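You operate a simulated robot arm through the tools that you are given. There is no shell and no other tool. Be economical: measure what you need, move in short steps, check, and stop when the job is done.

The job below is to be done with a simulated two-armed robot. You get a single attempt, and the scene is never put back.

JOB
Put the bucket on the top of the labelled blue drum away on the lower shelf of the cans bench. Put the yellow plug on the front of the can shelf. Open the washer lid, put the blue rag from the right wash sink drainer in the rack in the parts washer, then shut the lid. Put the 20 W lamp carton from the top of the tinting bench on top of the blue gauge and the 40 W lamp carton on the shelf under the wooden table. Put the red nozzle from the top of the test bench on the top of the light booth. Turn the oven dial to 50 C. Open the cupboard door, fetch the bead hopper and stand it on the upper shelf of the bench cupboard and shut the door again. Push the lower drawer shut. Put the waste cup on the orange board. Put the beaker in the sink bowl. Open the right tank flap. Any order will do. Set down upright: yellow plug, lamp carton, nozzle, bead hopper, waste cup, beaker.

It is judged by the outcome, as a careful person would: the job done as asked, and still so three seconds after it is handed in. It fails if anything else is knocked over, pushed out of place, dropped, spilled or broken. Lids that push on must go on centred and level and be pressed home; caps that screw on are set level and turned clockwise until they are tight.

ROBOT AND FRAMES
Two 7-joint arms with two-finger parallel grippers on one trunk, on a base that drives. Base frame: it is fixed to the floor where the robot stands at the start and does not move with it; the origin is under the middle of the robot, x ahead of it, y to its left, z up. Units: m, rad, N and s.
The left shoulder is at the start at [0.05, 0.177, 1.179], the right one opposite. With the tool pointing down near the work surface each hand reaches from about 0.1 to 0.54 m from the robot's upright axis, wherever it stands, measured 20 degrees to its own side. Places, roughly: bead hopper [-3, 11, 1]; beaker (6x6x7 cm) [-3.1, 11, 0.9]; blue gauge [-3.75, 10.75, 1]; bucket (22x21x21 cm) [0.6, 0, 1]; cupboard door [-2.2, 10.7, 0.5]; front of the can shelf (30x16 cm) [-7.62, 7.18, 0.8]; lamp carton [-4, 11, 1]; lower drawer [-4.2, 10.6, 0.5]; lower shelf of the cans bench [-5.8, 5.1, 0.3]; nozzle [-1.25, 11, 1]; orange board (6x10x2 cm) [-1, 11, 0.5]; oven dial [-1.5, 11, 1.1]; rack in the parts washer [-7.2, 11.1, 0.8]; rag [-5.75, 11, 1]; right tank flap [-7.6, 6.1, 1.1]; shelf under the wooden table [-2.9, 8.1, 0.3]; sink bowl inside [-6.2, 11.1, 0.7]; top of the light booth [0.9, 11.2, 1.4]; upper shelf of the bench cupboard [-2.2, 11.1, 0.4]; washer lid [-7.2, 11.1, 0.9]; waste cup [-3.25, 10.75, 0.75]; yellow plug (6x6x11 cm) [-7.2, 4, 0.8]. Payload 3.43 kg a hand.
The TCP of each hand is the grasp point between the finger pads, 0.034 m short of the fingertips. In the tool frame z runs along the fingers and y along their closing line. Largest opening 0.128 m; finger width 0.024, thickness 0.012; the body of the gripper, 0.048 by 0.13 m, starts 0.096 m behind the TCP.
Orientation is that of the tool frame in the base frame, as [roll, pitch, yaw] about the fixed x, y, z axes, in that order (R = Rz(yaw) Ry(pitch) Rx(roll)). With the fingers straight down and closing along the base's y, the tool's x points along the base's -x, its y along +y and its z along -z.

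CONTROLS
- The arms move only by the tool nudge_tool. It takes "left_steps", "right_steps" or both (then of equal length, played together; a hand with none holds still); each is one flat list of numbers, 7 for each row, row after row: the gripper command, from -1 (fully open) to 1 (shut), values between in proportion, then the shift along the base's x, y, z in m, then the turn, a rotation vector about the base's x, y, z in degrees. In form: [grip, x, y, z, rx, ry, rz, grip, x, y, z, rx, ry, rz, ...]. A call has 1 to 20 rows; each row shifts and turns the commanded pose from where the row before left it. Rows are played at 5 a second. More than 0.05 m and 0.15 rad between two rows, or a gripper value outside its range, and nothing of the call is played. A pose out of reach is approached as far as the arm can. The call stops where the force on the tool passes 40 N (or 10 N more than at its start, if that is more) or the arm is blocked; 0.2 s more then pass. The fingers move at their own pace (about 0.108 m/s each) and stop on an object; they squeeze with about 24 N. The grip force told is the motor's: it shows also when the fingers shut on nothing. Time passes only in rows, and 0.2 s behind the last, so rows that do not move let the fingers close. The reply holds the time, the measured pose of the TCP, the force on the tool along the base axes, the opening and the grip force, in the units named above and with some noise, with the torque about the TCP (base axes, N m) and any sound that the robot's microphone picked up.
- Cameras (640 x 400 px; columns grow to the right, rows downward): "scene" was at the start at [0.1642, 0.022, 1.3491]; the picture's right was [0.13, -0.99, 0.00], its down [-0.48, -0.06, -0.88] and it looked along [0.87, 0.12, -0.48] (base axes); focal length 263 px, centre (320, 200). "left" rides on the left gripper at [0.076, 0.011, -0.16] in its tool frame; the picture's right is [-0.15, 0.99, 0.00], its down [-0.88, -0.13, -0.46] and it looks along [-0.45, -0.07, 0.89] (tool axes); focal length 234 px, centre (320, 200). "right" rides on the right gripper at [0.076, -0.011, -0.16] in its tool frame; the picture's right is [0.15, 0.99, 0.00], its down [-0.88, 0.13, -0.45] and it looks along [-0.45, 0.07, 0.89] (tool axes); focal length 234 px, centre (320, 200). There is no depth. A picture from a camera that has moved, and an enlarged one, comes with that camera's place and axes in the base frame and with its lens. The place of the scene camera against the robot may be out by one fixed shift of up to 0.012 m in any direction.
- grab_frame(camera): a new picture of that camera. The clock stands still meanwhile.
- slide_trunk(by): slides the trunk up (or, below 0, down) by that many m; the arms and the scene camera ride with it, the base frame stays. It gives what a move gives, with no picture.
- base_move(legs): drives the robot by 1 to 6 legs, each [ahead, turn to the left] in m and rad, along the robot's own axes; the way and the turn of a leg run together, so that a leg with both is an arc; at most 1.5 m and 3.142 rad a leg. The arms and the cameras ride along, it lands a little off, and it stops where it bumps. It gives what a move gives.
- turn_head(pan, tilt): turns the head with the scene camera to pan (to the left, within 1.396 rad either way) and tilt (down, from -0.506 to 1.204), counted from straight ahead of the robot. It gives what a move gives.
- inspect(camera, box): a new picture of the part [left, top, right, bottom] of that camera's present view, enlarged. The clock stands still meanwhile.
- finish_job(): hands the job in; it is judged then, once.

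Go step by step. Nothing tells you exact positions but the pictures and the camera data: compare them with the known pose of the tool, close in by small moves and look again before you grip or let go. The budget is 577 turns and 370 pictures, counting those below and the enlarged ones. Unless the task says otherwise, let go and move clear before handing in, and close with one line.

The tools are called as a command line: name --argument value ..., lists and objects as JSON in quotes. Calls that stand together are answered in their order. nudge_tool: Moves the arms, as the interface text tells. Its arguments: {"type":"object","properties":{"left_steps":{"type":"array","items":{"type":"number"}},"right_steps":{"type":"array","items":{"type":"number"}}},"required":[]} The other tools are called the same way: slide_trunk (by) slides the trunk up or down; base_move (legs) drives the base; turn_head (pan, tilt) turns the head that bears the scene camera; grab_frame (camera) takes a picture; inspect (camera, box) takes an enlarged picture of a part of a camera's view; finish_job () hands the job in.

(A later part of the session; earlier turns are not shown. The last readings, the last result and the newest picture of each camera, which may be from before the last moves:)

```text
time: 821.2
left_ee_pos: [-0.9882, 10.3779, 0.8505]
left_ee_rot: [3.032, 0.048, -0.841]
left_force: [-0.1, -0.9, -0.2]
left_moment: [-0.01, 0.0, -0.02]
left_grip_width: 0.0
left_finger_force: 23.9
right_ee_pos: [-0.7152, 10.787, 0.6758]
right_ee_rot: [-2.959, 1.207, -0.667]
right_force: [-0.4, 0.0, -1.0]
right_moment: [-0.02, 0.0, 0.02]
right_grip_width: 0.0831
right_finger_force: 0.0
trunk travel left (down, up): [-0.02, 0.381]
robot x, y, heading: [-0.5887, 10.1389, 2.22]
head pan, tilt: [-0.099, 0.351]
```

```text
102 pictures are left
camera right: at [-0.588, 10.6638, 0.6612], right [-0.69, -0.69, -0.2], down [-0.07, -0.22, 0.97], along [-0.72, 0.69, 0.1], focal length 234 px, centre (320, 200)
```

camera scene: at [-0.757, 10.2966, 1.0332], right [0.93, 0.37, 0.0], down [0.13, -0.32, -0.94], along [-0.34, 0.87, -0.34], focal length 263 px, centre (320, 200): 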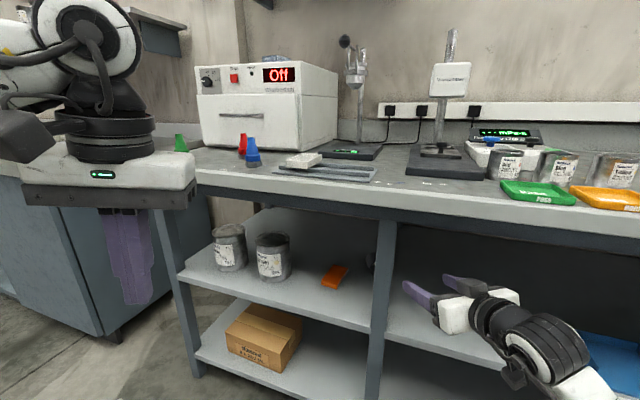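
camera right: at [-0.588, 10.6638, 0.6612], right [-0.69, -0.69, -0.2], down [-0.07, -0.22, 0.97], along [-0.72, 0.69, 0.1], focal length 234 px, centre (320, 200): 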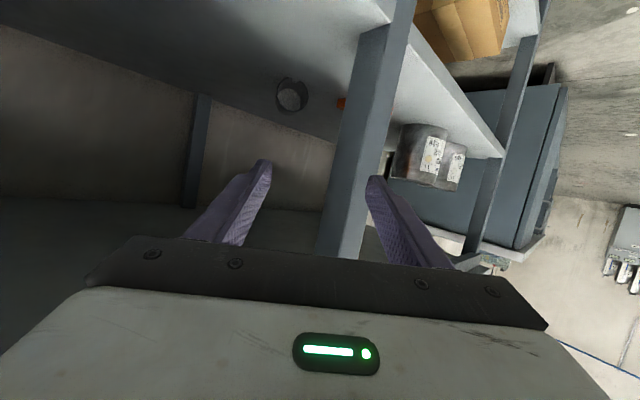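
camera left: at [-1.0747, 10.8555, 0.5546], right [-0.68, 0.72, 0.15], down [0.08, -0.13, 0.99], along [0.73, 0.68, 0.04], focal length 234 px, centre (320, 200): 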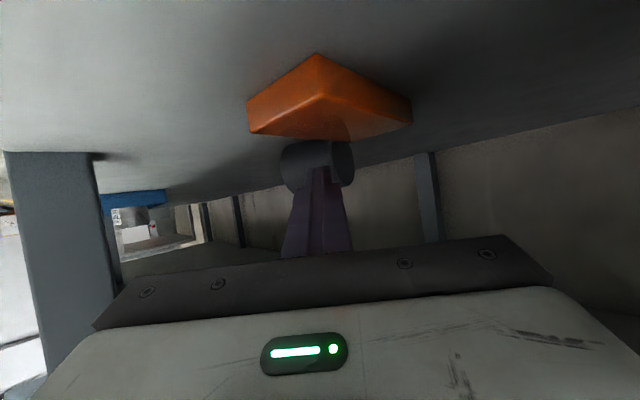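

nudge_tool --right_steps '[-0.1, 0.008, 0.04, -0.015, 0, 0, 0, -0.1, 0.007, 0.04, -0.015, 0, 0, 0, -0.1, 0.007, 0.04, -0.015, 0, 0, 0]'

grab_frame --camera "right"

```text
time: 822.0
left_ee_pos: [-0.9881, 10.3787, 0.85]
left_ee_rot: [3.033, 0.05, -0.84]
left_force: [0.5, -0.5, -0.1]
left_moment: [-0.01, -0.03, -0.01]
left_grip_width: 0.0
left_finger_force: 23.6
right_ee_pos: [-0.691, 10.9117, 0.6324]
right_ee_rot: [-2.961, 1.208, -0.67]
right_force: [0.5, 0.2, 0.2]
right_moment: [0.01, -0.02, 0.02]
right_grip_width: 0.0706
right_finger_force: 0.1
trunk travel left (down, up): [-0.02, 0.381]
robot x, y, heading: [-0.5865, 10.1401, 2.219]
head pan, tilt: [-0.099, 0.351]
```

```text
101 pictures are left
camera right: at [-0.5644, 10.787, 0.6181], right [-0.69, -0.69, -0.2], down [-0.06, -0.22, 0.97], along [-0.72, 0.69, 0.11], focal length 234 px, centre (320, 200)
```

right: 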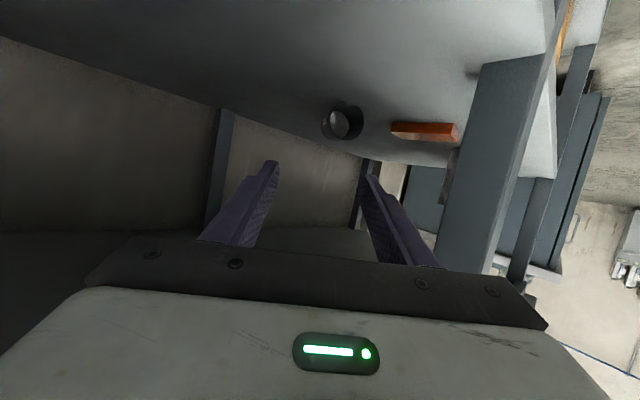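

The leg is now clear to one side and the cup's mouth faces my hand. I steepen the tool slightly, lower to cup height, and drive in so the fingers straddle it.

nudge_tool --right_steps '[-0.25, -0.017, -0.005, -0.028, -2.8, -3.5, 0, -0.25, -0.017, -0.005, -0.028, -2.8, -3.5, 0, -0.25, -0.016, -0.005, -0.028, 0, 0, 0]'

base_move --legs '[[0.14, 0]]'

grab_frame --camera "right"

```text
time: 822.8
left_ee_pos: [-0.9884, 10.3767, 0.8505]
left_ee_rot: [3.032, 0.049, -0.842]
left_force: [-0.4, -0.2, 1.5]
left_moment: [0.0, 0.01, 0.01]
left_grip_width: 0.0
left_finger_force: 24.0
right_ee_pos: [-0.744, 10.8938, 0.5478]
right_ee_rot: [-2.961, 1.049, -0.67]
right_force: [-0.1, -0.6, 0.0]
right_moment: [-0.04, -0.04, -0.03]
right_grip_width: 0.0802
right_finger_force: 0.0
trunk travel left (down, up): [-0.02, 0.381]
robot x, y, heading: [-0.5854, 10.1366, 2.224]
head pan, tilt: [-0.099, 0.351]
```

```text
time: 824.1
left_ee_pos: [-1.0708, 10.4879, 0.8501]
left_ee_rot: [3.032, 0.051, -0.84]
left_force: [0.2, -0.6, -0.3]
left_moment: [0.0, -0.04, -0.01]
left_grip_width: 0.0
left_finger_force: 23.9
right_ee_pos: [-0.8273, 11.0021, 0.5478]
right_ee_rot: [-2.962, 1.05, -0.67]
right_force: [0.7, 0.6, 0.2]
right_moment: [0.0, -0.03, -0.02]
right_grip_width: 0.0801
right_finger_force: 0.1
trunk travel left (down, up): [-0.02, 0.381]
robot x, y, heading: [-0.6696, 10.248, 2.221]
head pan, tilt: [-0.099, 0.351]
```

```text
100 pictures are left
camera right: at [-0.7008, 10.8779, 0.561], right [-0.67, -0.71, -0.22], down [-0.19, -0.12, 0.98], along [-0.72, 0.69, -0.05], focal length 234 px, centre (320, 200)
```

right: 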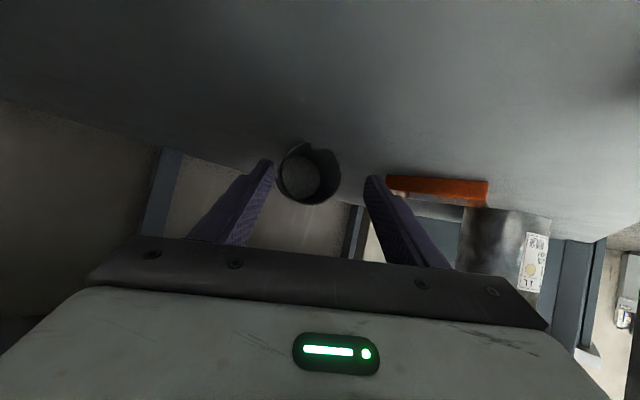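

The cup's mouth is right between the fingertips. Advance 4.5 cm and close.

nudge_tool --right_steps '[-0.25, -0.011, 0.013, -0.001, 0, 0, 0, -0.25, -0.011, 0.013, -0.001, 0, 0, 0, -0.25, -0.012, 0.013, 0, 0, 0, 0, 0.3, 0, 0, 0, 0, 0, 0, 1, 0, 0, 0, 0, 0, 0, 1, 0, 0, 0, 0, 0, 0]'

grab_frame --camera "right"

```text
time: 825.5
left_ee_pos: [-1.0719, 10.4849, 0.8507]
left_ee_rot: [3.032, 0.049, -0.84]
left_force: [0.2, -0.5, 0.5]
left_moment: [0.03, 0.0, -0.01]
left_grip_width: 0.0001
left_finger_force: 24.2
right_ee_pos: [-0.8615, 11.0418, 0.5449]
right_ee_rot: [-2.96, 1.051, -0.669]
right_force: [-0.3, -0.6, 1.7]
right_moment: [0.0, -0.05, 0.01]
right_grip_width: 0.0556
right_finger_force: 24.0
trunk travel left (down, up): [-0.02, 0.381]
robot x, y, heading: [-0.6726, 10.2478, 2.22]
head pan, tilt: [-0.099, 0.351]
```

```text
99 pictures are left
camera right: at [-0.7343, 10.9168, 0.5587], right [-0.67, -0.71, -0.22], down [-0.18, -0.12, 0.98], along [-0.72, 0.69, -0.05], focal length 234 px, centre (320, 200)
```

right: 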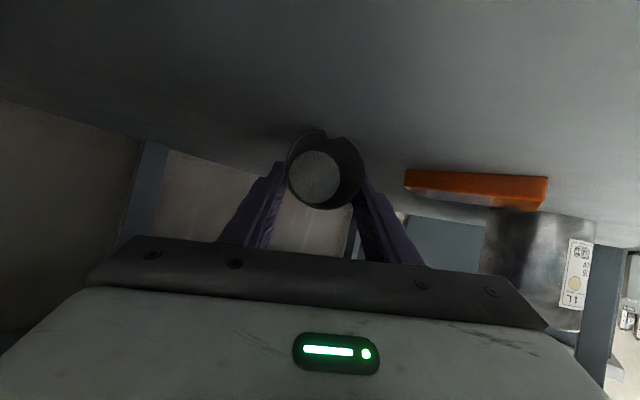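

The cup is gripped with its mouth toward the palm. Extracting along the same path.

nudge_tool --right_steps '[1, 0, 0, 0.02, 0, 0, 0, 1, 0.012, -0.013, 0.02, 0, 0, 0, 1, 0.012, -0.013, 0.01, 0, 0, 0, 1, 0.011, -0.013, 0, 0, 0, 0]'

base_move --legs '[[-0.38, 0]]'

slide_trunk --by 0.38

grab_frame --camera "right"

```text
time: 826.5
left_ee_pos: [-1.0711, 10.4859, 0.8492]
left_ee_rot: [3.033, 0.049, -0.839]
left_force: [0.0, 0.3, 0.0]
left_moment: [0.0, -0.01, 0.01]
left_grip_width: 0.0003
left_finger_force: 24.1
right_ee_pos: [-0.8252, 11.003, 0.594]
right_ee_rot: [-2.961, 1.051, -0.67]
right_force: [0.0, 0.1, -0.9]
right_moment: [0.01, 0.0, 0.03]
right_grip_width: 0.0552
right_finger_force: 24.1
trunk travel left (down, up): [-0.02, 0.381]
robot x, y, heading: [-0.673, 10.2487, 2.223]
head pan, tilt: [-0.099, 0.351]
```

```text
time: 828.9
left_ee_pos: [-0.836, 10.1813, 0.8485]
left_ee_rot: [3.032, 0.048, -0.851]
left_force: [-0.6, 0.4, 0.3]
left_moment: [0.0, 0.03, 0.01]
left_grip_width: 0.0
left_finger_force: 24.3
right_ee_pos: [-0.5844, 10.6967, 0.5954]
right_ee_rot: [-2.96, 1.049, -0.681]
right_force: [0.3, -0.9, 0.8]
right_moment: [0.0, -0.03, -0.02]
right_grip_width: 0.0551
right_finger_force: 24.2
trunk travel left (down, up): [-0.02, 0.381]
robot x, y, heading: [-0.4376, 9.9384, 2.209]
head pan, tilt: [-0.099, 0.351]
```

```text
time: 832.6
left_ee_pos: [-0.8361, 10.1825, 1.23]
left_ee_rot: [3.032, 0.049, -0.85]
left_force: [-0.5, 0.0, -1.0]
left_moment: [-0.03, 0.0, 0.04]
left_grip_width: 0.0
left_finger_force: 23.4
right_ee_pos: [-0.5851, 10.6955, 0.9744]
right_ee_rot: [-2.961, 1.048, -0.681]
right_force: [0.3, 0.6, 0.3]
right_moment: [-0.02, 0.0, -0.01]
right_grip_width: 0.0551
right_finger_force: 23.9
trunk travel left (down, up): [-0.4, 0.001]
robot x, y, heading: [-0.4384, 9.94, 2.212]
head pan, tilt: [-0.099, 0.351]
```

```text
98 pictures are left
camera right: at [-0.4591, 10.5701, 0.9885], right [-0.68, -0.7, -0.22], down [-0.19, -0.12, 0.98], along [-0.71, 0.7, -0.05], focal length 234 px, centre (320, 200)
```

right: 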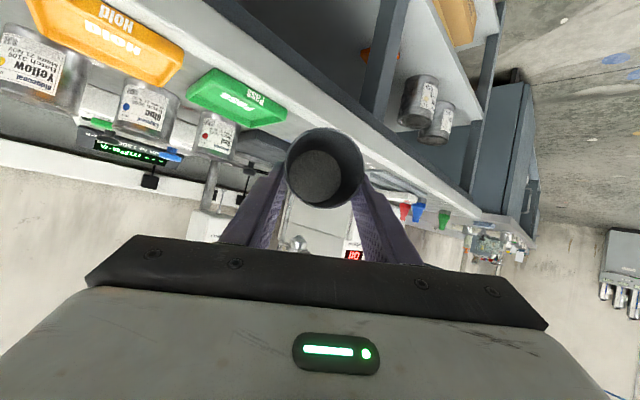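

Cup secured. I'll swing round to x≈−1.04 in front of the bench, then turn the tool down so the cup comes upright.

base_move --legs '[[0, 0.93], [0.6, 0], [0, -1.571]]'

nudge_tool --right_steps '[1, 0.015, -0.01, 0.015, -7.8, -2.14, 0, 1, 0.015, -0.01, 0.015, -7.8, -2.14, 0, 1, 0.015, -0.01, 0.015, -7.8, -2.14, 0, 1, 0.015, 0, 0.01, -7.8, -2.14, 0, 1, 0.015, 0, 0.01, -7.8, -2.14, 0, 1, 0.015, 0, 0.01, -7.8, -2.14, 0, 1, 0.015, 0, 0, -7.8, -2.14, 0, 1, 0.015, 0, 0, -7.8, -2.14, 0]'

turn_head --pan -0.2 --tilt 0.6

grab_frame --camera "scene"

```text
time: 842.3
left_ee_pos: [-1.222, 10.3414, 1.229]
left_ee_rot: [3.033, 0.05, -1.462]
left_force: [0.3, 0.0, 1.4]
left_moment: [-0.02, 0.03, 0.0]
left_grip_width: 0.0
left_finger_force: 24.1
right_ee_pos: [-0.7216, 10.6185, 0.9751]
right_ee_rot: [-2.961, 1.051, -1.294]
right_force: [0.5, 0.6, 0.3]
right_moment: [0.0, 0.01, 0.0]
right_grip_width: 0.054
right_finger_force: 24.0
trunk travel left (down, up): [-0.4, 0.001]
robot x, y, heading: [-1.0371, 9.9137, 1.598]
head pan, tilt: [-0.099, 0.351]
```

```text
time: 844.1
left_ee_pos: [-1.2236, 10.3403, 1.2299]
left_ee_rot: [3.031, 0.05, -1.463]
left_force: [-0.5, -0.2, -0.3]
left_moment: [0.03, 0.01, -0.01]
left_grip_width: 0.0
left_finger_force: 24.6
right_ee_pos: [-0.6561, 10.5456, 1.037]
right_ee_rot: [-2.971, 0.268, -1.285]
right_force: [-0.5, -0.2, 0.0]
right_moment: [0.01, -0.02, -0.02]
right_grip_width: 0.054
right_finger_force: 24.4
right hand out of reach, approached as far as the arm can: row 5, 6, 7, 8
trunk travel left (down, up): [-0.4, 0.001]
robot x, y, heading: [-1.0385, 9.9166, 1.591]
head pan, tilt: [-0.099, 0.351]
```

```text
time: 844.9
left_ee_pos: [-1.2253, 10.3407, 1.23]
left_ee_rot: [3.031, 0.049, -1.464]
left_force: [0.7, 0.7, 0.4]
left_moment: [-0.02, -0.03, -0.02]
left_grip_width: 0.0003
left_finger_force: 24.0
right_ee_pos: [-0.6552, 10.5457, 1.0377]
right_ee_rot: [-2.972, 0.267, -1.285]
right_force: [-0.3, 0.4, 0.1]
right_moment: [0.03, -0.03, 0.02]
right_grip_width: 0.0538
right_finger_force: 23.9
trunk travel left (down, up): [-0.4, 0.001]
robot x, y, heading: [-1.0359, 9.9129, 1.601]
head pan, tilt: [-0.201, 0.6]
```

```text
97 pictures are left
camera scene: at [-1.0199, 10.0804, 1.3905], right [0.99, -0.17, 0.0], down [-0.1, -0.56, -0.83], along [0.14, 0.81, -0.56], focal length 263 px, centre (320, 200)
```

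scene: 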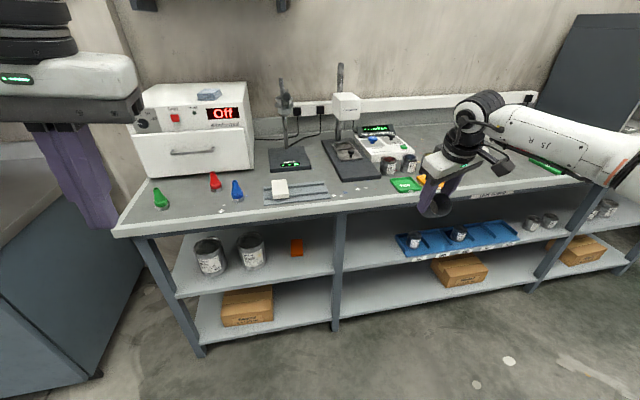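

nudge_tool --right_steps '[1, -0.03, 0, 0.02, 0, 0, 0, 1, -0.03, 0, 0.02, -8, -2.2, 0, 1, -0.03, 0, 0.02, -8, -2.2, 0, 1, -0.02, 0, 0.01, -8, -2.2, 0, 1, 0, 0, 0, -8, -2.2, 0, 1, 0, 0, 0, -8, -2.2, 0]'

base_move --legs '[[0.3, 0]]'

turn_head --pan -0.4 --tilt 0.6

grab_frame --camera "scene"

```text
time: 846.3
left_ee_pos: [-1.2237, 10.3416, 1.2293]
left_ee_rot: [3.032, 0.05, -1.462]
left_force: [-0.1, -0.3, 0.6]
left_moment: [-0.03, 0.0, 0.01]
left_grip_width: 0.0
left_finger_force: 23.8
right_ee_pos: [-0.7365, 10.5061, 1.0873]
right_ee_rot: [-2.979, -0.118, -1.283]
right_force: [0.0, -0.1, -0.9]
right_moment: [0.03, -0.04, 0.03]
right_grip_width: 0.0543
right_finger_force: 24.2
right hand out of reach, approached as far as the arm can: row 3, 4, 5, 6
trunk travel left (down, up): [-0.4, 0.001]
robot x, y, heading: [-1.0385, 9.9115, 1.595]
head pan, tilt: [-0.201, 0.6]
```

```text
time: 848.4
left_ee_pos: [-1.2254, 10.646, 1.2292]
left_ee_rot: [3.031, 0.049, -1.474]
left_force: [0.1, 0.4, -0.4]
left_moment: [-0.06, -0.02, 0.0]
left_grip_width: 0.0003
left_finger_force: 23.7
right_ee_pos: [-0.7367, 10.8037, 1.0874]
right_ee_rot: [-2.979, -0.119, -1.295]
right_force: [1.0, 1.0, -1.0]
right_moment: [-0.03, -0.02, 0.01]
right_grip_width: 0.0541
right_finger_force: 24.5
trunk travel left (down, up): [-0.4, 0.001]
robot x, y, heading: [-1.0415, 10.2161, 1.583]
head pan, tilt: [-0.201, 0.6]
```

```text
time: 849.1
left_ee_pos: [-1.2247, 10.6459, 1.2291]
left_ee_rot: [3.032, 0.049, -1.472]
left_force: [0.2, 0.4, -0.3]
left_moment: [0.01, 0.01, 0.0]
left_grip_width: 0.0
left_finger_force: 24.0
right_ee_pos: [-0.7374, 10.8044, 1.0871]
right_ee_rot: [-2.981, -0.118, -1.295]
right_force: [0.8, 0.1, -1.0]
right_moment: [0.02, 0.01, 0.02]
right_grip_width: 0.054
right_finger_force: 24.2
trunk travel left (down, up): [-0.4, 0.001]
robot x, y, heading: [-1.0442, 10.214, 1.591]
head pan, tilt: [-0.4, 0.6]
```

```text
96 pictures are left
camera scene: at [-1.0083, 10.3769, 1.3904], right [0.93, -0.37, 0.0], down [-0.21, -0.52, -0.83], along [0.31, 0.77, -0.56], focal length 263 px, centre (320, 200)
```

scene: 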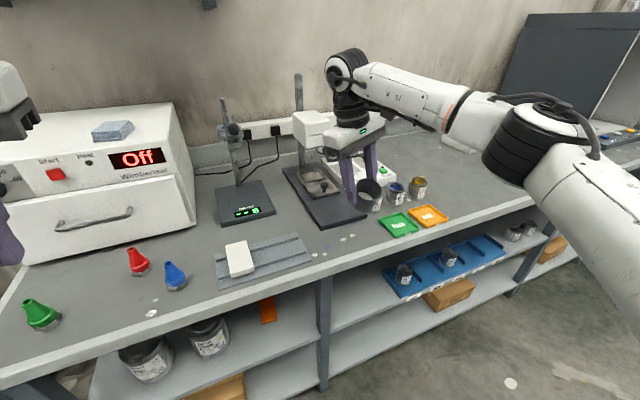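

The cup is nearly upright. I level the sideways lean and tip it the remaining ~23°.

nudge_tool --right_steps '[1, 0, -0.01, 0, -1.3, 4.35, 0, 1, 0, -0.01, 0, -1.3, 4.35, 0, 1, 0, -0.01, 0, -7.3, -2.2, 0, 1, 0, -0.01, 0, -7.3, -2.2, 0, 1, 0, 0, 0, -7.3, -2.2, 0]'

inspect --camera "scene" --box '[270, 60, 470, 280]'

```text
time: 850.3
left_ee_pos: [-1.2265, 10.6454, 1.2294]
left_ee_rot: [3.032, 0.047, -1.472]
left_force: [0.4, 0.9, 0.0]
left_moment: [-0.01, 0.0, -0.01]
left_grip_width: 0.0
left_finger_force: 23.9
right_ee_pos: [-0.7564, 10.7208, 1.079]
right_ee_rot: [-3.136, -0.517, -1.279]
right_force: [0.2, 0.1, 0.0]
right_moment: [0.0, 0.03, 0.01]
right_grip_width: 0.0537
right_finger_force: 23.7
right hand out of reach, approached as far as the arm can: row 3, 4, 5
trunk travel left (down, up): [-0.4, 0.001]
robot x, y, heading: [-1.0447, 10.2157, 1.593]
head pan, tilt: [-0.4, 0.6]
```

```text
1.82 times, centred on (370, 170) of scene
camera zoom: at [-1.0089, 10.3773, 1.3904], right [0.93, -0.37, 0.0], down [-0.21, -0.52, -0.83], along [0.31, 0.77, -0.56], focal length 478 px, centre (229, 254)
```

zoom: 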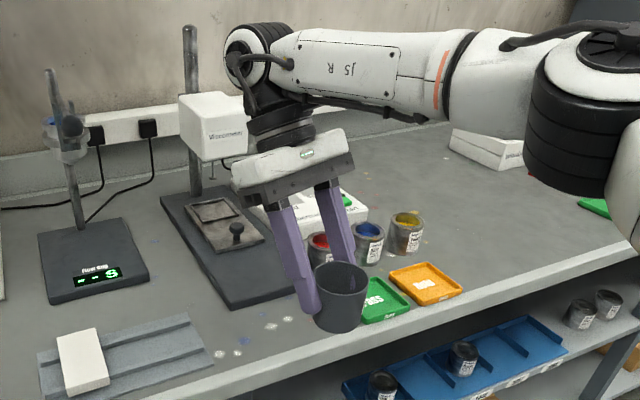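

The cup is upright now. Moving it over the bench at about (−0.75, 10.83) and lowering.

base_move --legs '[[0.12, 0]]'

nudge_tool --right_steps '[1, 0, 0, -0.03, 0, 0, 0, 1, 0, 0, -0.03, 0, 0, 0, 1, 0, 0, -0.02, 0, 0, 0, 1, 0, 0, -0.01, 0, 0, 0]'

inspect --camera "scene" --box '[270, 100, 470, 320]'

```text
time: 851.5
left_ee_pos: [-1.2272, 10.7632, 1.2276]
left_ee_rot: [3.032, 0.048, -1.471]
left_force: [-0.4, 0.6, -0.2]
left_moment: [-0.01, 0.01, 0.0]
left_grip_width: 0.0002
left_finger_force: 24.2
right_ee_pos: [-0.76, 10.8388, 1.0783]
right_ee_rot: [-3.136, -0.517, -1.277]
right_force: [0.4, 0.3, 0.4]
right_moment: [-0.02, 0.02, -0.02]
right_grip_width: 0.0535
right_finger_force: 23.9
trunk travel left (down, up): [-0.4, 0.001]
robot x, y, heading: [-1.0476, 10.3343, 1.593]
head pan, tilt: [-0.4, 0.6]
```

```text
time: 852.5
left_ee_pos: [-1.2292, 10.7637, 1.23]
left_ee_rot: [3.031, 0.049, -1.475]
left_force: [0.6, 0.3, 0.4]
left_moment: [-0.01, 0.01, 0.01]
left_grip_width: 0.0
left_finger_force: 23.9
right_ee_pos: [-0.7607, 10.8401, 0.9886]
right_ee_rot: [-3.136, -0.515, -1.279]
right_force: [-0.3, -0.9, 0.4]
right_moment: [0.03, -0.04, -0.02]
right_grip_width: 0.0539
right_finger_force: 24.8
trunk travel left (down, up): [-0.4, 0.001]
robot x, y, heading: [-1.0475, 10.3387, 1.593]
head pan, tilt: [-0.4, 0.6]
```

```text
1.82 times, centred on (370, 210) of scene
camera zoom: at [-1.0107, 10.4957, 1.3904], right [0.93, -0.37, 0.0], down [-0.21, -0.52, -0.82], along [0.31, 0.77, -0.57], focal length 478 px, centre (229, 182)
```

zoom: 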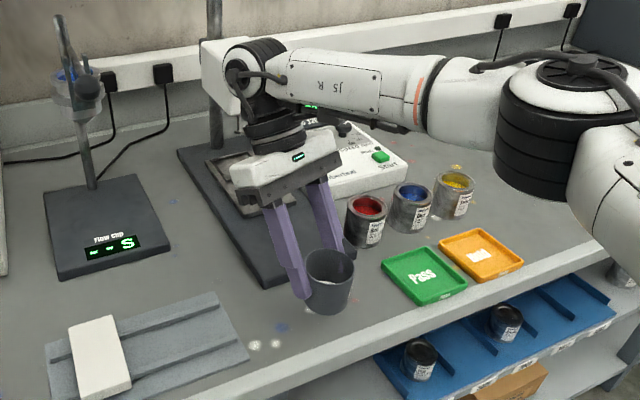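

nudge_tool --right_steps '[1, 0, 0, -0.015, 0, 0, 0, 1, 0, 0, -0.012, 0, 0, 0, 1, 0, 0, -0.008, 0, 0, 0, 1, 0, 0, -0.005, 0, 0, 0, 1, 0, 0, -0.005, 0, 0, 0, 1, 0, 0, -0.004, 0, 0, 0, 1, 0, 0, -0.004, 0, 0, 0]'

inspect --camera "scene" --box '[320, 180, 420, 290]'

```text
time: 854.1
left_ee_pos: [-1.229, 10.7644, 1.2288]
left_ee_rot: [3.031, 0.051, -1.474]
left_force: [-0.1, -0.9, -0.4]
left_moment: [0.0, 0.02, -0.01]
left_grip_width: 0.0
left_finger_force: 24.0
right_ee_pos: [-0.7587, 10.8385, 0.9356]
right_ee_rot: [-3.136, -0.515, -1.276]
right_force: [-0.3, 0.3, -0.2]
right_moment: [0.03, 0.01, 0.02]
right_grip_width: 0.0535
right_finger_force: 23.9
trunk travel left (down, up): [-0.4, 0.001]
robot x, y, heading: [-1.0478, 10.3343, 1.591]
head pan, tilt: [-0.4, 0.6]
```

```text
3.64 times, centred on (370, 235) of scene
camera zoom: at [-1.0107, 10.4957, 1.3904], right [0.93, -0.37, 0.0], down [-0.21, -0.52, -0.83], along [0.31, 0.77, -0.57], focal length 955 px, centre (138, 73)
```

zoom: 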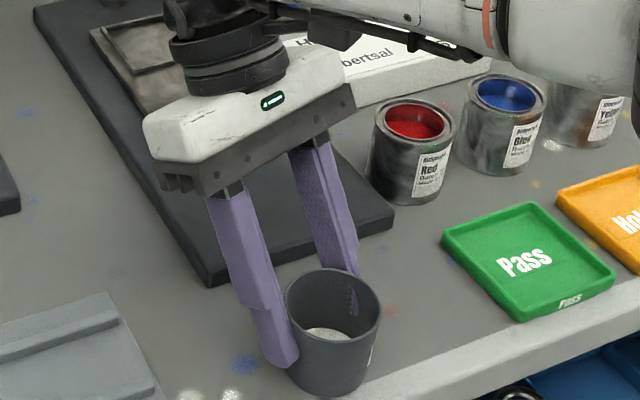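

nudge_tool --right_steps '[1, 0, 0.002, -0.004, 0, 0, 0, 1, 0, 0, -0.004, 0, 0, 0, 1, 0, 0, -0.003, 0, 0, 0]'

```text
time: 854.9
left_ee_pos: [-1.2287, 10.7623, 1.2297]
left_ee_rot: [3.032, 0.051, -1.473]
left_force: [0.5, -0.1, 0.9]
left_moment: [-0.01, 0.02, 0.03]
left_grip_width: 0.0
left_finger_force: 23.4
right_ee_pos: [-0.7595, 10.8395, 0.9258]
right_ee_rot: [-3.134, -0.514, -1.279]
right_force: [5.9, 3.2, 21.7]
right_moment: [-0.42, -0.18, 0.1]
right_grip_width: 0.0529
right_finger_force: 24.0
trunk travel left (down, up): [-0.4, 0.001]
robot x, y, heading: [-1.0482, 10.3323, 1.591]
head pan, tilt: [-0.4, 0.6]
```

Standing on the bench. Releasing and backing out along the tool axis.

nudge_tool --right_steps '[1, 0, 0, 0.002, 0, 0, 0, 0.3, 0, 0, 0, 0, 0, 0, -0.2, 0, 0, 0, 0, 0, 0, -0.2, -0.003, 0.009, 0.017, 0, 0, 0, -0.2, -0.004, 0.014, 0.026, 0, 0, 0, -0.2, -0.004, 0.014, 0.026, 0, 0, 0, -0.2, 0, 0, 0.04, 0, 0, 0, -0.2, 0, -0.02, 0.03, 0, 0, 0]'

inspect --camera "scene" --box '[300, 150, 440, 300]'

```text
time: 856.7
left_ee_pos: [-1.2279, 10.7622, 1.2314]
left_ee_rot: [3.032, 0.051, -1.473]
left_force: [1.0, -0.9, -0.4]
left_moment: [0.03, -0.01, -0.01]
left_grip_width: 0.0
left_finger_force: 23.9
right_ee_pos: [-0.7724, 10.831, 1.0514]
right_ee_rot: [-3.139, -0.513, -1.278]
right_force: [0.4, 1.0, 0.1]
right_moment: [0.02, 0.0, -0.02]
right_grip_width: 0.0768
right_finger_force: 0.2
right hand out of reach, approached as far as the arm can: row 4, 5, 6
trunk travel left (down, up): [-0.4, 0.001]
robot x, y, heading: [-1.0485, 10.3335, 1.589]
head pan, tilt: [-0.4, 0.6]
```

```text
2.67 times, centred on (370, 225) of scene
camera zoom: at [-1.0103, 10.4949, 1.3905], right [0.93, -0.37, 0.0], down [-0.21, -0.52, -0.83], along [0.31, 0.77, -0.56], focal length 700 px, centre (187, 133)
```

zoom: 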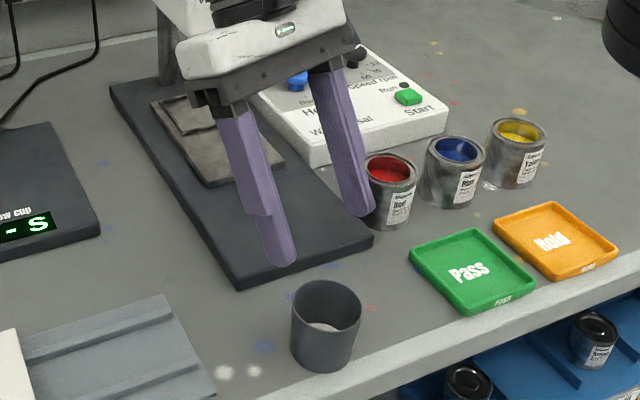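

The waste cup stands upright on the bench again. I back off 0.2 m and set the right hand to the 62° forward grip for a quick, short transfer to the board.

base_move --legs '[[-0.21, 0]]'

nudge_tool --right_steps '[-0.3, 0, 0, 0.02, 7.95, 2.38, 0, -0.3, 0, 0, 0.02, 7.95, 2.38, 0, -0.3, 0, 0, 0.02, 7.95, 2.38, 0, -0.3, 0, 0, 0.01, 7.95, 2.38, 0, -0.3, 0, 0, 0, 7.95, 2.38, 0, -0.3, 0, 0, 0, 7.95, 2.38, 0, -0.3, 0, 0, 0, 7.95, 2.38, 0, -0.3, 0, 0, -0.02, 7.95, 2.38, 0, -0.3, 0, 0, -0.02, 7.95, 2.38, 0, -0.3, 0, 0, -0.02, 7.95, 2.38, 0, -0.3, 0, 0, -0.02, 7.95, 2.38, 0, -0.3, 0.01, 0, -0.02, 0, 0, -8.3, -0.3, 0.01, 0, -0.02, 0, 0, -8.3]'

grab_frame --camera "right"

```text
time: 858.4
left_ee_pos: [-1.225, 10.5529, 1.2298]
left_ee_rot: [3.033, 0.049, -1.474]
left_force: [-0.7, 0.0, 0.4]
left_moment: [0.02, 0.0, -0.04]
left_grip_width: 0.0
left_finger_force: 23.6
right_ee_pos: [-0.7685, 10.6241, 1.0512]
right_ee_rot: [-3.136, -0.516, -1.279]
right_force: [0.0, 0.3, 0.2]
right_moment: [0.02, 0.01, 0.01]
right_grip_width: 0.0767
right_finger_force: 0.0
trunk travel left (down, up): [-0.4, 0.001]
robot x, y, heading: [-1.0423, 10.1227, 1.589]
head pan, tilt: [-0.4, 0.6]
```

```text
time: 861.2
left_ee_pos: [-1.224, 10.5528, 1.231]
left_ee_rot: [3.031, 0.05, -1.473]
left_force: [1.1, -0.3, -0.2]
left_moment: [0.03, 0.0, 0.0]
left_grip_width: 0.0001
left_finger_force: 23.7
right_ee_pos: [-0.7556, 10.6238, 1.0148]
right_ee_rot: [-3.121, 1.096, -1.479]
right_force: [-0.3, -0.4, 0.5]
right_moment: [-0.01, 0.05, 0.04]
right_grip_width: 0.0835
right_finger_force: 0.2
right hand out of reach, approached as far as the arm can: row 13
trunk travel left (down, up): [-0.4, 0.001]
robot x, y, heading: [-1.0413, 10.1259, 1.59]
head pan, tilt: [-0.4, 0.6]
```

```text
91 pictures are left
camera right: at [-0.731, 10.4471, 1.0224], right [-0.98, -0.14, -0.14], down [-0.14, -0.01, 0.99], along [-0.14, 0.99, -0.01], focal length 234 px, centre (320, 200)
```

right: 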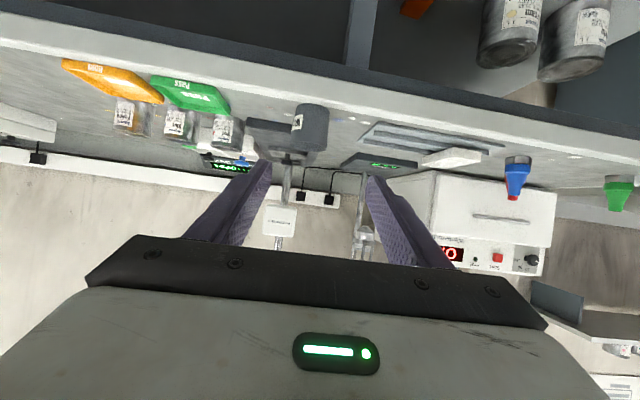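

nudge_tool --right_steps '[-0.3, -0.001, 0.03, -0.012, 0, 0, 0, -0.3, 0, 0.03, -0.012, 0, 0, 0, -0.3, 0, 0.03, -0.012, 0, 0, 0, -0.3, 0, 0.03, -0.014, 0, 0, 0, -0.3, 0, 0.03, -0.015, 0, 0, 0, -0.3, 0, 0.02, -0.011, 0, 0, 0]'

grab_frame --camera "right"

```text
time: 862.6
left_ee_pos: [-1.2242, 10.5546, 1.2294]
left_ee_rot: [3.03, 0.049, -1.472]
left_force: [-0.4, 0.3, 0.7]
left_moment: [0.08, 0.0, 0.01]
left_grip_width: 0.0
left_finger_force: 24.1
right_ee_pos: [-0.7549, 10.7943, 0.9359]
right_ee_rot: [-3.127, 1.094, -1.485]
right_force: [-0.5, 0.0, -0.2]
right_moment: [-0.01, 0.01, 0.01]
right_grip_width: 0.0834
right_finger_force: 0.1
right hand out of reach, approached as far as the arm can: row 4
trunk travel left (down, up): [-0.4, 0.001]
robot x, y, heading: [-1.0427, 10.1237, 1.589]
head pan, tilt: [-0.4, 0.6]
```

```text
90 pictures are left
camera right: at [-0.7305, 10.6176, 0.9427], right [-0.98, -0.14, -0.14], down [-0.14, -0.01, 0.99], along [-0.14, 0.99, -0.01], focal length 234 px, centre (320, 200)
```

right: 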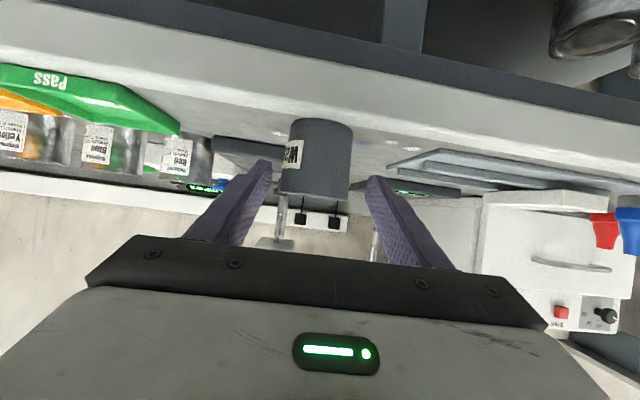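

Cup between the fingers near its rim. Now a quick sequence: grip, lift, retract and shift, then trunk down.

nudge_tool --right_steps '[0.4, 0, 0, 0, 0, 0, 0, 1, 0, 0, 0, 0, 0, 0, 1, 0, 0, 0.012, 0, 0, 0, 1, 0, 0, 0.03, 0, 0, 0, 1, -0.02, -0.04, 0, 0, 0, 0, 1, -0.03, -0.038, 0, 0, 0, 0, 1, -0.03, -0.038, 0, 0, 0, 0, 1, -0.035, -0.034, 0, 0, 0, 0, 1, -0.035, -0.034, 0, 0, 0, 0, 1, -0.038, -0.01, 0, 0, 0, 0, 1, -0.037, 0, 0, 0, 0, 0]'

slide_trunk --by -0.37

grab_frame --camera "right"

```text
time: 865.0
left_ee_pos: [-1.2242, 10.5546, 1.2301]
left_ee_rot: [3.031, 0.05, -1.474]
left_force: [-0.4, 0.1, -0.3]
left_moment: [-0.01, -0.01, 0.01]
left_grip_width: 0.0
left_finger_force: 24.3
right_ee_pos: [-0.7658, 10.7749, 0.9782]
right_ee_rot: [-3.127, 1.094, -1.485]
right_force: [0.7, -0.3, 0.0]
right_moment: [-0.01, 0.0, -0.02]
right_grip_width: 0.0567
right_finger_force: 24.1
right hand out of reach, approached as far as the arm can: row 5, 6, 7, 8, 9, 10, 11
trunk travel left (down, up): [-0.4, 0.001]
robot x, y, heading: [-1.0452, 10.1292, 1.589]
head pan, tilt: [-0.4, 0.6]
```

```text
time: 866.3
left_ee_pos: [-1.2248, 10.5542, 1.1416]
left_ee_rot: [3.032, 0.048, -1.474]
left_force: [-0.4, 0.9, -0.6]
left_moment: [-0.02, -0.02, 0.04]
left_grip_width: 0.0
left_finger_force: 23.8
right_ee_pos: [-0.7685, 10.7807, 0.9096]
right_ee_rot: [-3.139, 1.135, -1.493]
right_force: [-1.9, 3.0, 6.9]
right_moment: [0.16, 0.16, -0.02]
right_grip_width: 0.0528
right_finger_force: 24.2
trunk travel left (down, up): [-0.312, 0.089]
robot x, y, heading: [-1.0444, 10.1219, 1.588]
head pan, tilt: [-0.4, 0.6]
stopped: the force on the tool passed its limit at 50 N (the readings are from after the stop); the commanded pose is now the measured one
```

```text
89 pictures are left
camera right: at [-0.7421, 10.6029, 0.9075], right [-0.98, -0.14, -0.13], down [-0.13, -0.05, 0.99], along [-0.14, 0.99, 0.03], focal length 234 px, centre (320, 200)
```

right: 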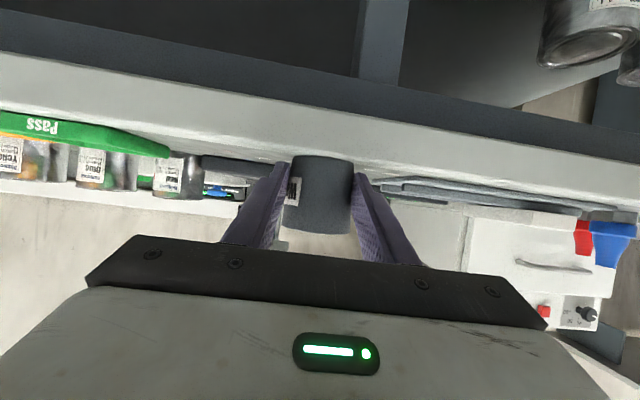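

The arm couldn't retract in that posture and the trunk pressed the cup back onto the bench; it still stands between the fingers. I'll slide it slightly inward, open, raise the hand, and regrip near the rim.

base_move --legs '[[0.03, 0]]'

nudge_tool --right_steps '[0.3, 0, 0, 0, 0, 0, 0, -0.3, 0, 0, 0, 0, 0, 0, -0.3, 0, 0, 0.015, 0, 0, 0, -0.3, 0, 0, 0.015, 0, 0, 0]'

grab_frame --camera "right"

```text
time: 867.1
left_ee_pos: [-1.2248, 10.5823, 1.1431]
left_ee_rot: [3.031, 0.052, -1.473]
left_force: [0.7, -0.4, 0.6]
left_moment: [-0.01, -0.03, -0.01]
left_grip_width: 0.0001
left_finger_force: 24.0
right_ee_pos: [-0.7674, 10.8082, 0.9093]
right_ee_rot: [-3.138, 1.132, -1.491]
right_force: [0.7, 2.1, 14.3]
right_moment: [0.17, 0.25, -0.03]
right_grip_width: 0.0528
right_finger_force: 23.9
trunk travel left (down, up): [-0.312, 0.089]
robot x, y, heading: [-1.0423, 10.1505, 1.589]
head pan, tilt: [-0.4, 0.6]
```

```text
time: 868.1
left_ee_pos: [-1.2244, 10.5835, 1.1423]
left_ee_rot: [3.032, 0.047, -1.473]
left_force: [1.0, 1.1, 0.1]
left_moment: [-0.02, -0.03, -0.03]
left_grip_width: 0.0
left_finger_force: 24.0
right_ee_pos: [-0.7667, 10.8095, 0.9363]
right_ee_rot: [-3.141, 1.132, -1.492]
right_force: [-0.3, 0.6, -0.7]
right_moment: [0.0, -0.03, 0.02]
right_grip_width: 0.083
right_finger_force: 0.0
trunk travel left (down, up): [-0.312, 0.089]
robot x, y, heading: [-1.0427, 10.1539, 1.591]
head pan, tilt: [-0.4, 0.6]
```

```text
88 pictures are left
camera right: at [-0.7421, 10.632, 0.9371], right [-0.98, -0.14, -0.13], down [-0.13, -0.05, 0.99], along [-0.14, 0.99, 0.03], focal length 234 px, centre (320, 200)
```

right: 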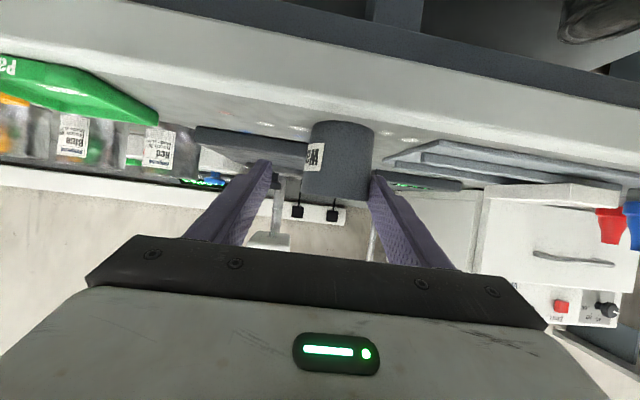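

nudge_tool --right_steps '[-0.3, -0.008, 0, 0.002, 0, 0, 0, 0.4, 0, 0, 0, 0, 0, 0, 1, 0, 0, 0, 0, 0, 0, 1, 0, 0, 0, 0, 0, 0, 1, 0, 0, 0.012, 0, 0, 0, 1, 0, 0, 0.03, 0, 0, 0]'

base_move --legs '[[-0.28, 0]]'

grab_frame --camera "right"

```text
time: 869.5
left_ee_pos: [-1.2253, 10.5827, 1.1417]
left_ee_rot: [3.034, 0.049, -1.473]
left_force: [0.0, -0.9, 0.2]
left_moment: [-0.01, -0.01, 0.0]
left_grip_width: 0.0
left_finger_force: 24.5
right_ee_pos: [-0.776, 10.8074, 0.9813]
right_ee_rot: [-3.135, 1.132, -1.491]
right_force: [0.9, 0.6, -0.4]
right_moment: [0.0, -0.01, -0.03]
right_grip_width: 0.056
right_finger_force: 24.0
trunk travel left (down, up): [-0.312, 0.089]
robot x, y, heading: [-1.0418, 10.1563, 1.59]
head pan, tilt: [-0.4, 0.6]
```

```text
time: 871.5
left_ee_pos: [-1.2218, 10.3036, 1.1426]
left_ee_rot: [3.032, 0.05, -1.466]
left_force: [-0.4, -0.3, 0.2]
left_moment: [0.0, 0.0, 0.0]
left_grip_width: 0.0002
left_finger_force: 24.2
right_ee_pos: [-0.7746, 10.5313, 0.9818]
right_ee_rot: [-3.138, 1.133, -1.483]
right_force: [-0.2, -0.3, 0.8]
right_moment: [-0.02, -0.02, 0.01]
right_grip_width: 0.0558
right_finger_force: 23.9
trunk travel left (down, up): [-0.312, 0.089]
robot x, y, heading: [-1.037, 9.8776, 1.593]
head pan, tilt: [-0.4, 0.6]
```

```text
87 pictures are left
camera right: at [-0.7469, 10.3546, 0.9819], right [-0.98, -0.14, -0.13], down [-0.13, -0.05, 0.99], along [-0.15, 0.99, 0.03], focal length 234 px, centre (320, 200)
```

right: 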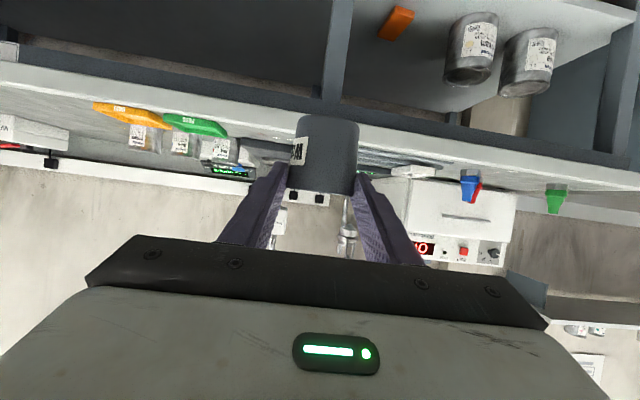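

base_move --legs '[[0, 1.55], [0.205, 0], [0, -1.571]]'

slide_trunk --by -0.305

nudge_tool --right_steps '[1, 0, 0, -0.02, 0, 0, 0, 1, 0, 0, -0.02, 0, 0, 0, 1, 0, 0, -0.02, 0, 0, 0]'

grab_frame --camera "right"

```text
time: 880.7
left_ee_pos: [-1.414, 10.3042, 1.142]
left_ee_rot: [3.032, 0.048, -1.49]
left_force: [-0.3, 0.4, -0.3]
left_moment: [-0.01, -0.02, 0.01]
left_grip_width: 0.0
left_finger_force: 23.9
right_ee_pos: [-0.9603, 10.5204, 0.9818]
right_ee_rot: [-3.137, 1.132, -1.508]
right_force: [0.4, -0.5, 0.0]
right_moment: [-0.04, 0.01, 0.02]
right_grip_width: 0.0559
right_finger_force: 23.9
trunk travel left (down, up): [-0.312, 0.089]
robot x, y, heading: [-1.2353, 9.871, 1.569]
head pan, tilt: [-0.4, 0.6]
```

```text
time: 883.8
left_ee_pos: [-1.4136, 10.3039, 0.8365]
left_ee_rot: [3.033, 0.048, -1.487]
left_force: [0.8, -0.5, 0.4]
left_moment: [0.03, -0.03, 0.03]
left_grip_width: 0.0
left_finger_force: 24.0
right_ee_pos: [-0.9594, 10.5208, 0.6774]
right_ee_rot: [-3.138, 1.134, -1.506]
right_force: [-0.4, -0.1, -1.3]
right_moment: [0.0, 0.01, -0.01]
right_grip_width: 0.0559
right_finger_force: 24.0
trunk travel left (down, up): [-0.007, 0.394]
robot x, y, heading: [-1.2383, 9.8711, 1.575]
head pan, tilt: [-0.4, 0.6]
```

```text
time: 884.6
left_ee_pos: [-1.4134, 10.304, 0.8365]
left_ee_rot: [3.032, 0.049, -1.49]
left_force: [-0.4, 0.2, 0.5]
left_moment: [-0.01, -0.01, 0.02]
left_grip_width: 0.0002
left_finger_force: 24.2
right_ee_pos: [-0.9582, 10.52, 0.6192]
right_ee_rot: [-3.135, 1.132, -1.507]
right_force: [-0.4, 0.3, 0.4]
right_moment: [0.0, 0.02, -0.03]
right_grip_width: 0.0557
right_finger_force: 23.9
trunk travel left (down, up): [-0.007, 0.394]
robot x, y, heading: [-1.2412, 9.8699, 1.571]
head pan, tilt: [-0.4, 0.6]
```

```text
86 pictures are left
camera right: at [-0.9368, 10.3434, 0.6174], right [-0.98, -0.12, -0.13], down [-0.13, -0.05, 0.99], along [-0.13, 0.99, 0.03], focal length 234 px, centre (320, 200)
```

right: 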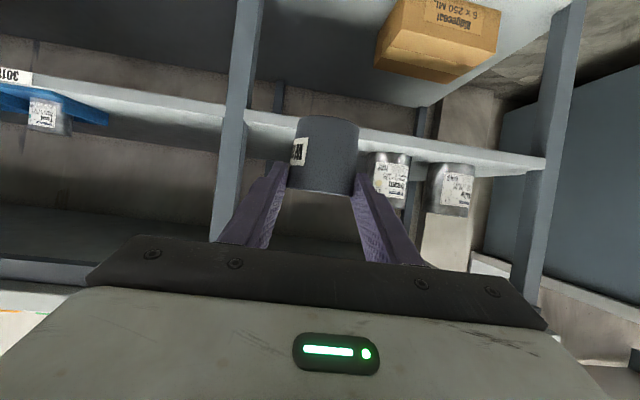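

Grip steady. Aligning x with a tiny turn and driving in 0.28 m.

base_move --legs '[[0, 0.03], [0.27, 0]]'

grab_frame --camera "right"

turn_head --pan -0.3 --tilt 0.5

inspect --camera "scene" --box '[220, 120, 480, 300]'

```text
time: 886.9
left_ee_pos: [-1.4338, 10.5679, 0.8371]
left_ee_rot: [3.033, 0.048, -1.464]
left_force: [0.4, -0.1, 0.0]
left_moment: [-0.01, 0.02, 0.02]
left_grip_width: 0.0001
left_finger_force: 23.9
right_ee_pos: [-0.9836, 10.7948, 0.6182]
right_ee_rot: [-3.136, 1.132, -1.482]
right_force: [-0.5, -0.6, -0.1]
right_moment: [-0.02, 0.0, 0.02]
right_grip_width: 0.0558
right_finger_force: 24.6
trunk travel left (down, up): [-0.007, 0.394]
robot x, y, heading: [-1.248, 10.1411, 1.596]
head pan, tilt: [-0.4, 0.6]
```

```text
85 pictures are left
camera right: at [-0.9567, 10.6188, 0.6175], right [-0.98, -0.15, -0.13], down [-0.13, -0.05, 0.99], along [-0.15, 0.99, 0.03], focal length 234 px, centre (320, 200)
```

right: 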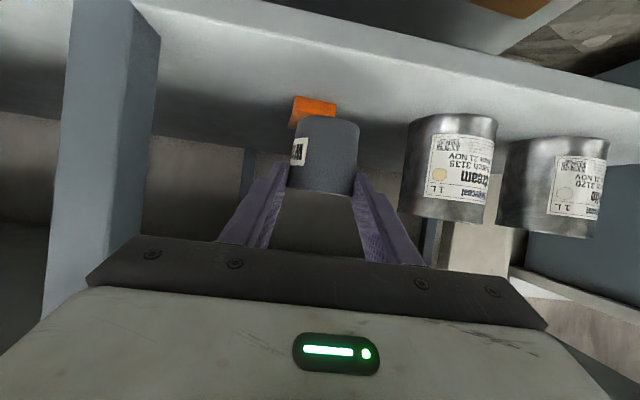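

```text
time: 887.5
left_ee_pos: [-1.4327, 10.5679, 0.8369]
left_ee_rot: [3.032, 0.05, -1.465]
left_force: [-0.7, 0.2, 0.5]
left_moment: [0.0, -0.01, 0.02]
left_grip_width: 0.0
left_finger_force: 24.1
right_ee_pos: [-0.9836, 10.7958, 0.6176]
right_ee_rot: [-3.14, 1.13, -1.485]
right_force: [0.0, 0.3, -0.6]
right_moment: [-0.03, 0.06, 0.0]
right_grip_width: 0.0558
right_finger_force: 24.3
trunk travel left (down, up): [-0.007, 0.394]
robot x, y, heading: [-1.2443, 10.1404, 1.598]
head pan, tilt: [-0.3, 0.499]
```

```text
2.22 times, centred on (350, 210) of scene
camera zoom: at [-1.2201, 10.3071, 1.0069], right [0.96, -0.27, 0.0], down [-0.13, -0.46, -0.88], along [0.24, 0.85, -0.48], focal length 584 px, centre (253, 178)
```

zoom: 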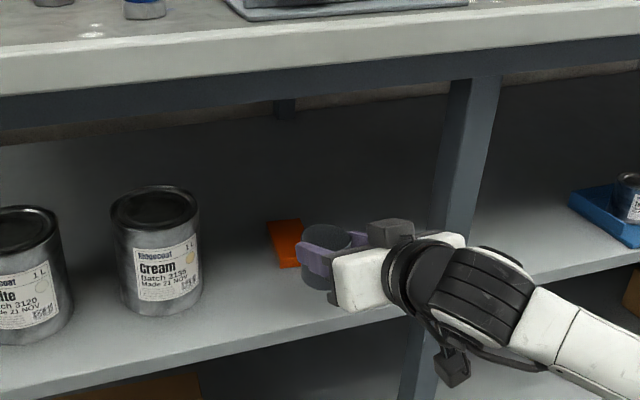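

Cup and board line up in x (−0.985 vs −0.975). Moving 11–12 cm further in.

base_move --legs '[[0.08, 0]]'

nudge_tool --right_steps '[1, 0.004, 0.015, 0.003, 0, 0, 0, 1, 0.004, 0.015, 0, 0, 0, 0, 1, 0.003, 0.01, 0, 0, 0, 0]'

grab_frame --camera "right"

inspect --camera "scene" --box '[280, 160, 420, 280]'

```text
time: 888.6
left_ee_pos: [-1.436, 10.6471, 0.8371]
left_ee_rot: [3.032, 0.049, -1.462]
left_force: [-0.8, -0.3, 0.1]
left_moment: [-0.01, -0.02, 0.03]
left_grip_width: 0.0
left_finger_force: 23.7
right_ee_pos: [-0.9871, 10.876, 0.6179]
right_ee_rot: [-3.136, 1.133, -1.482]
right_force: [-0.4, 1.3, -0.1]
right_moment: [-0.02, 0.0, -0.02]
right_grip_width: 0.0559
right_finger_force: 24.4
trunk travel left (down, up): [-0.007, 0.394]
robot x, y, heading: [-1.2491, 10.2202, 1.597]
head pan, tilt: [-0.3, 0.499]
```

```text
time: 889.4
left_ee_pos: [-1.4364, 10.6483, 0.8371]
left_ee_rot: [3.032, 0.05, -1.464]
left_force: [-0.1, -0.6, -0.4]
left_moment: [0.01, 0.0, 0.02]
left_grip_width: 0.0002
left_finger_force: 23.9
right_ee_pos: [-0.9766, 10.9174, 0.6211]
right_ee_rot: [-3.137, 1.132, -1.481]
right_force: [0.8, 0.1, 0.3]
right_moment: [-0.01, 0.0, 0.01]
right_grip_width: 0.0559
right_finger_force: 24.2
trunk travel left (down, up): [-0.007, 0.394]
robot x, y, heading: [-1.2496, 10.2225, 1.596]
head pan, tilt: [-0.3, 0.499]
```

```text
83 pictures are left
camera right: at [-0.9486, 10.7404, 0.6202], right [-0.98, -0.15, -0.13], down [-0.13, -0.05, 0.99], along [-0.15, 0.99, 0.03], focal length 234 px, centre (320, 200)
```

right: 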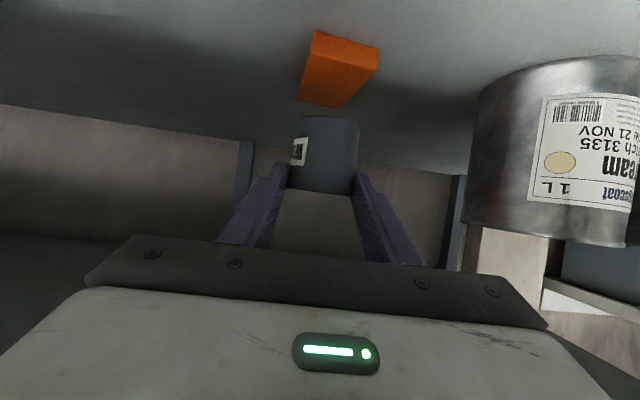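

```text
3.33 times, centred on (350, 220) of scene
camera zoom: at [-1.2226, 10.3876, 1.0069], right [0.96, -0.27, 0.0], down [-0.13, -0.46, -0.88], along [0.24, 0.85, -0.48], focal length 876 px, centre (220, 133)
```

zoom: 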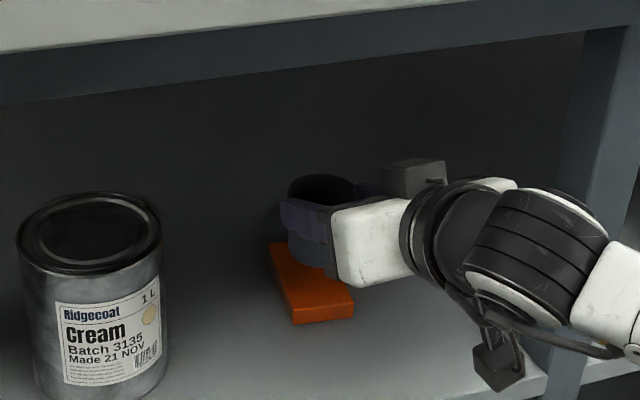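

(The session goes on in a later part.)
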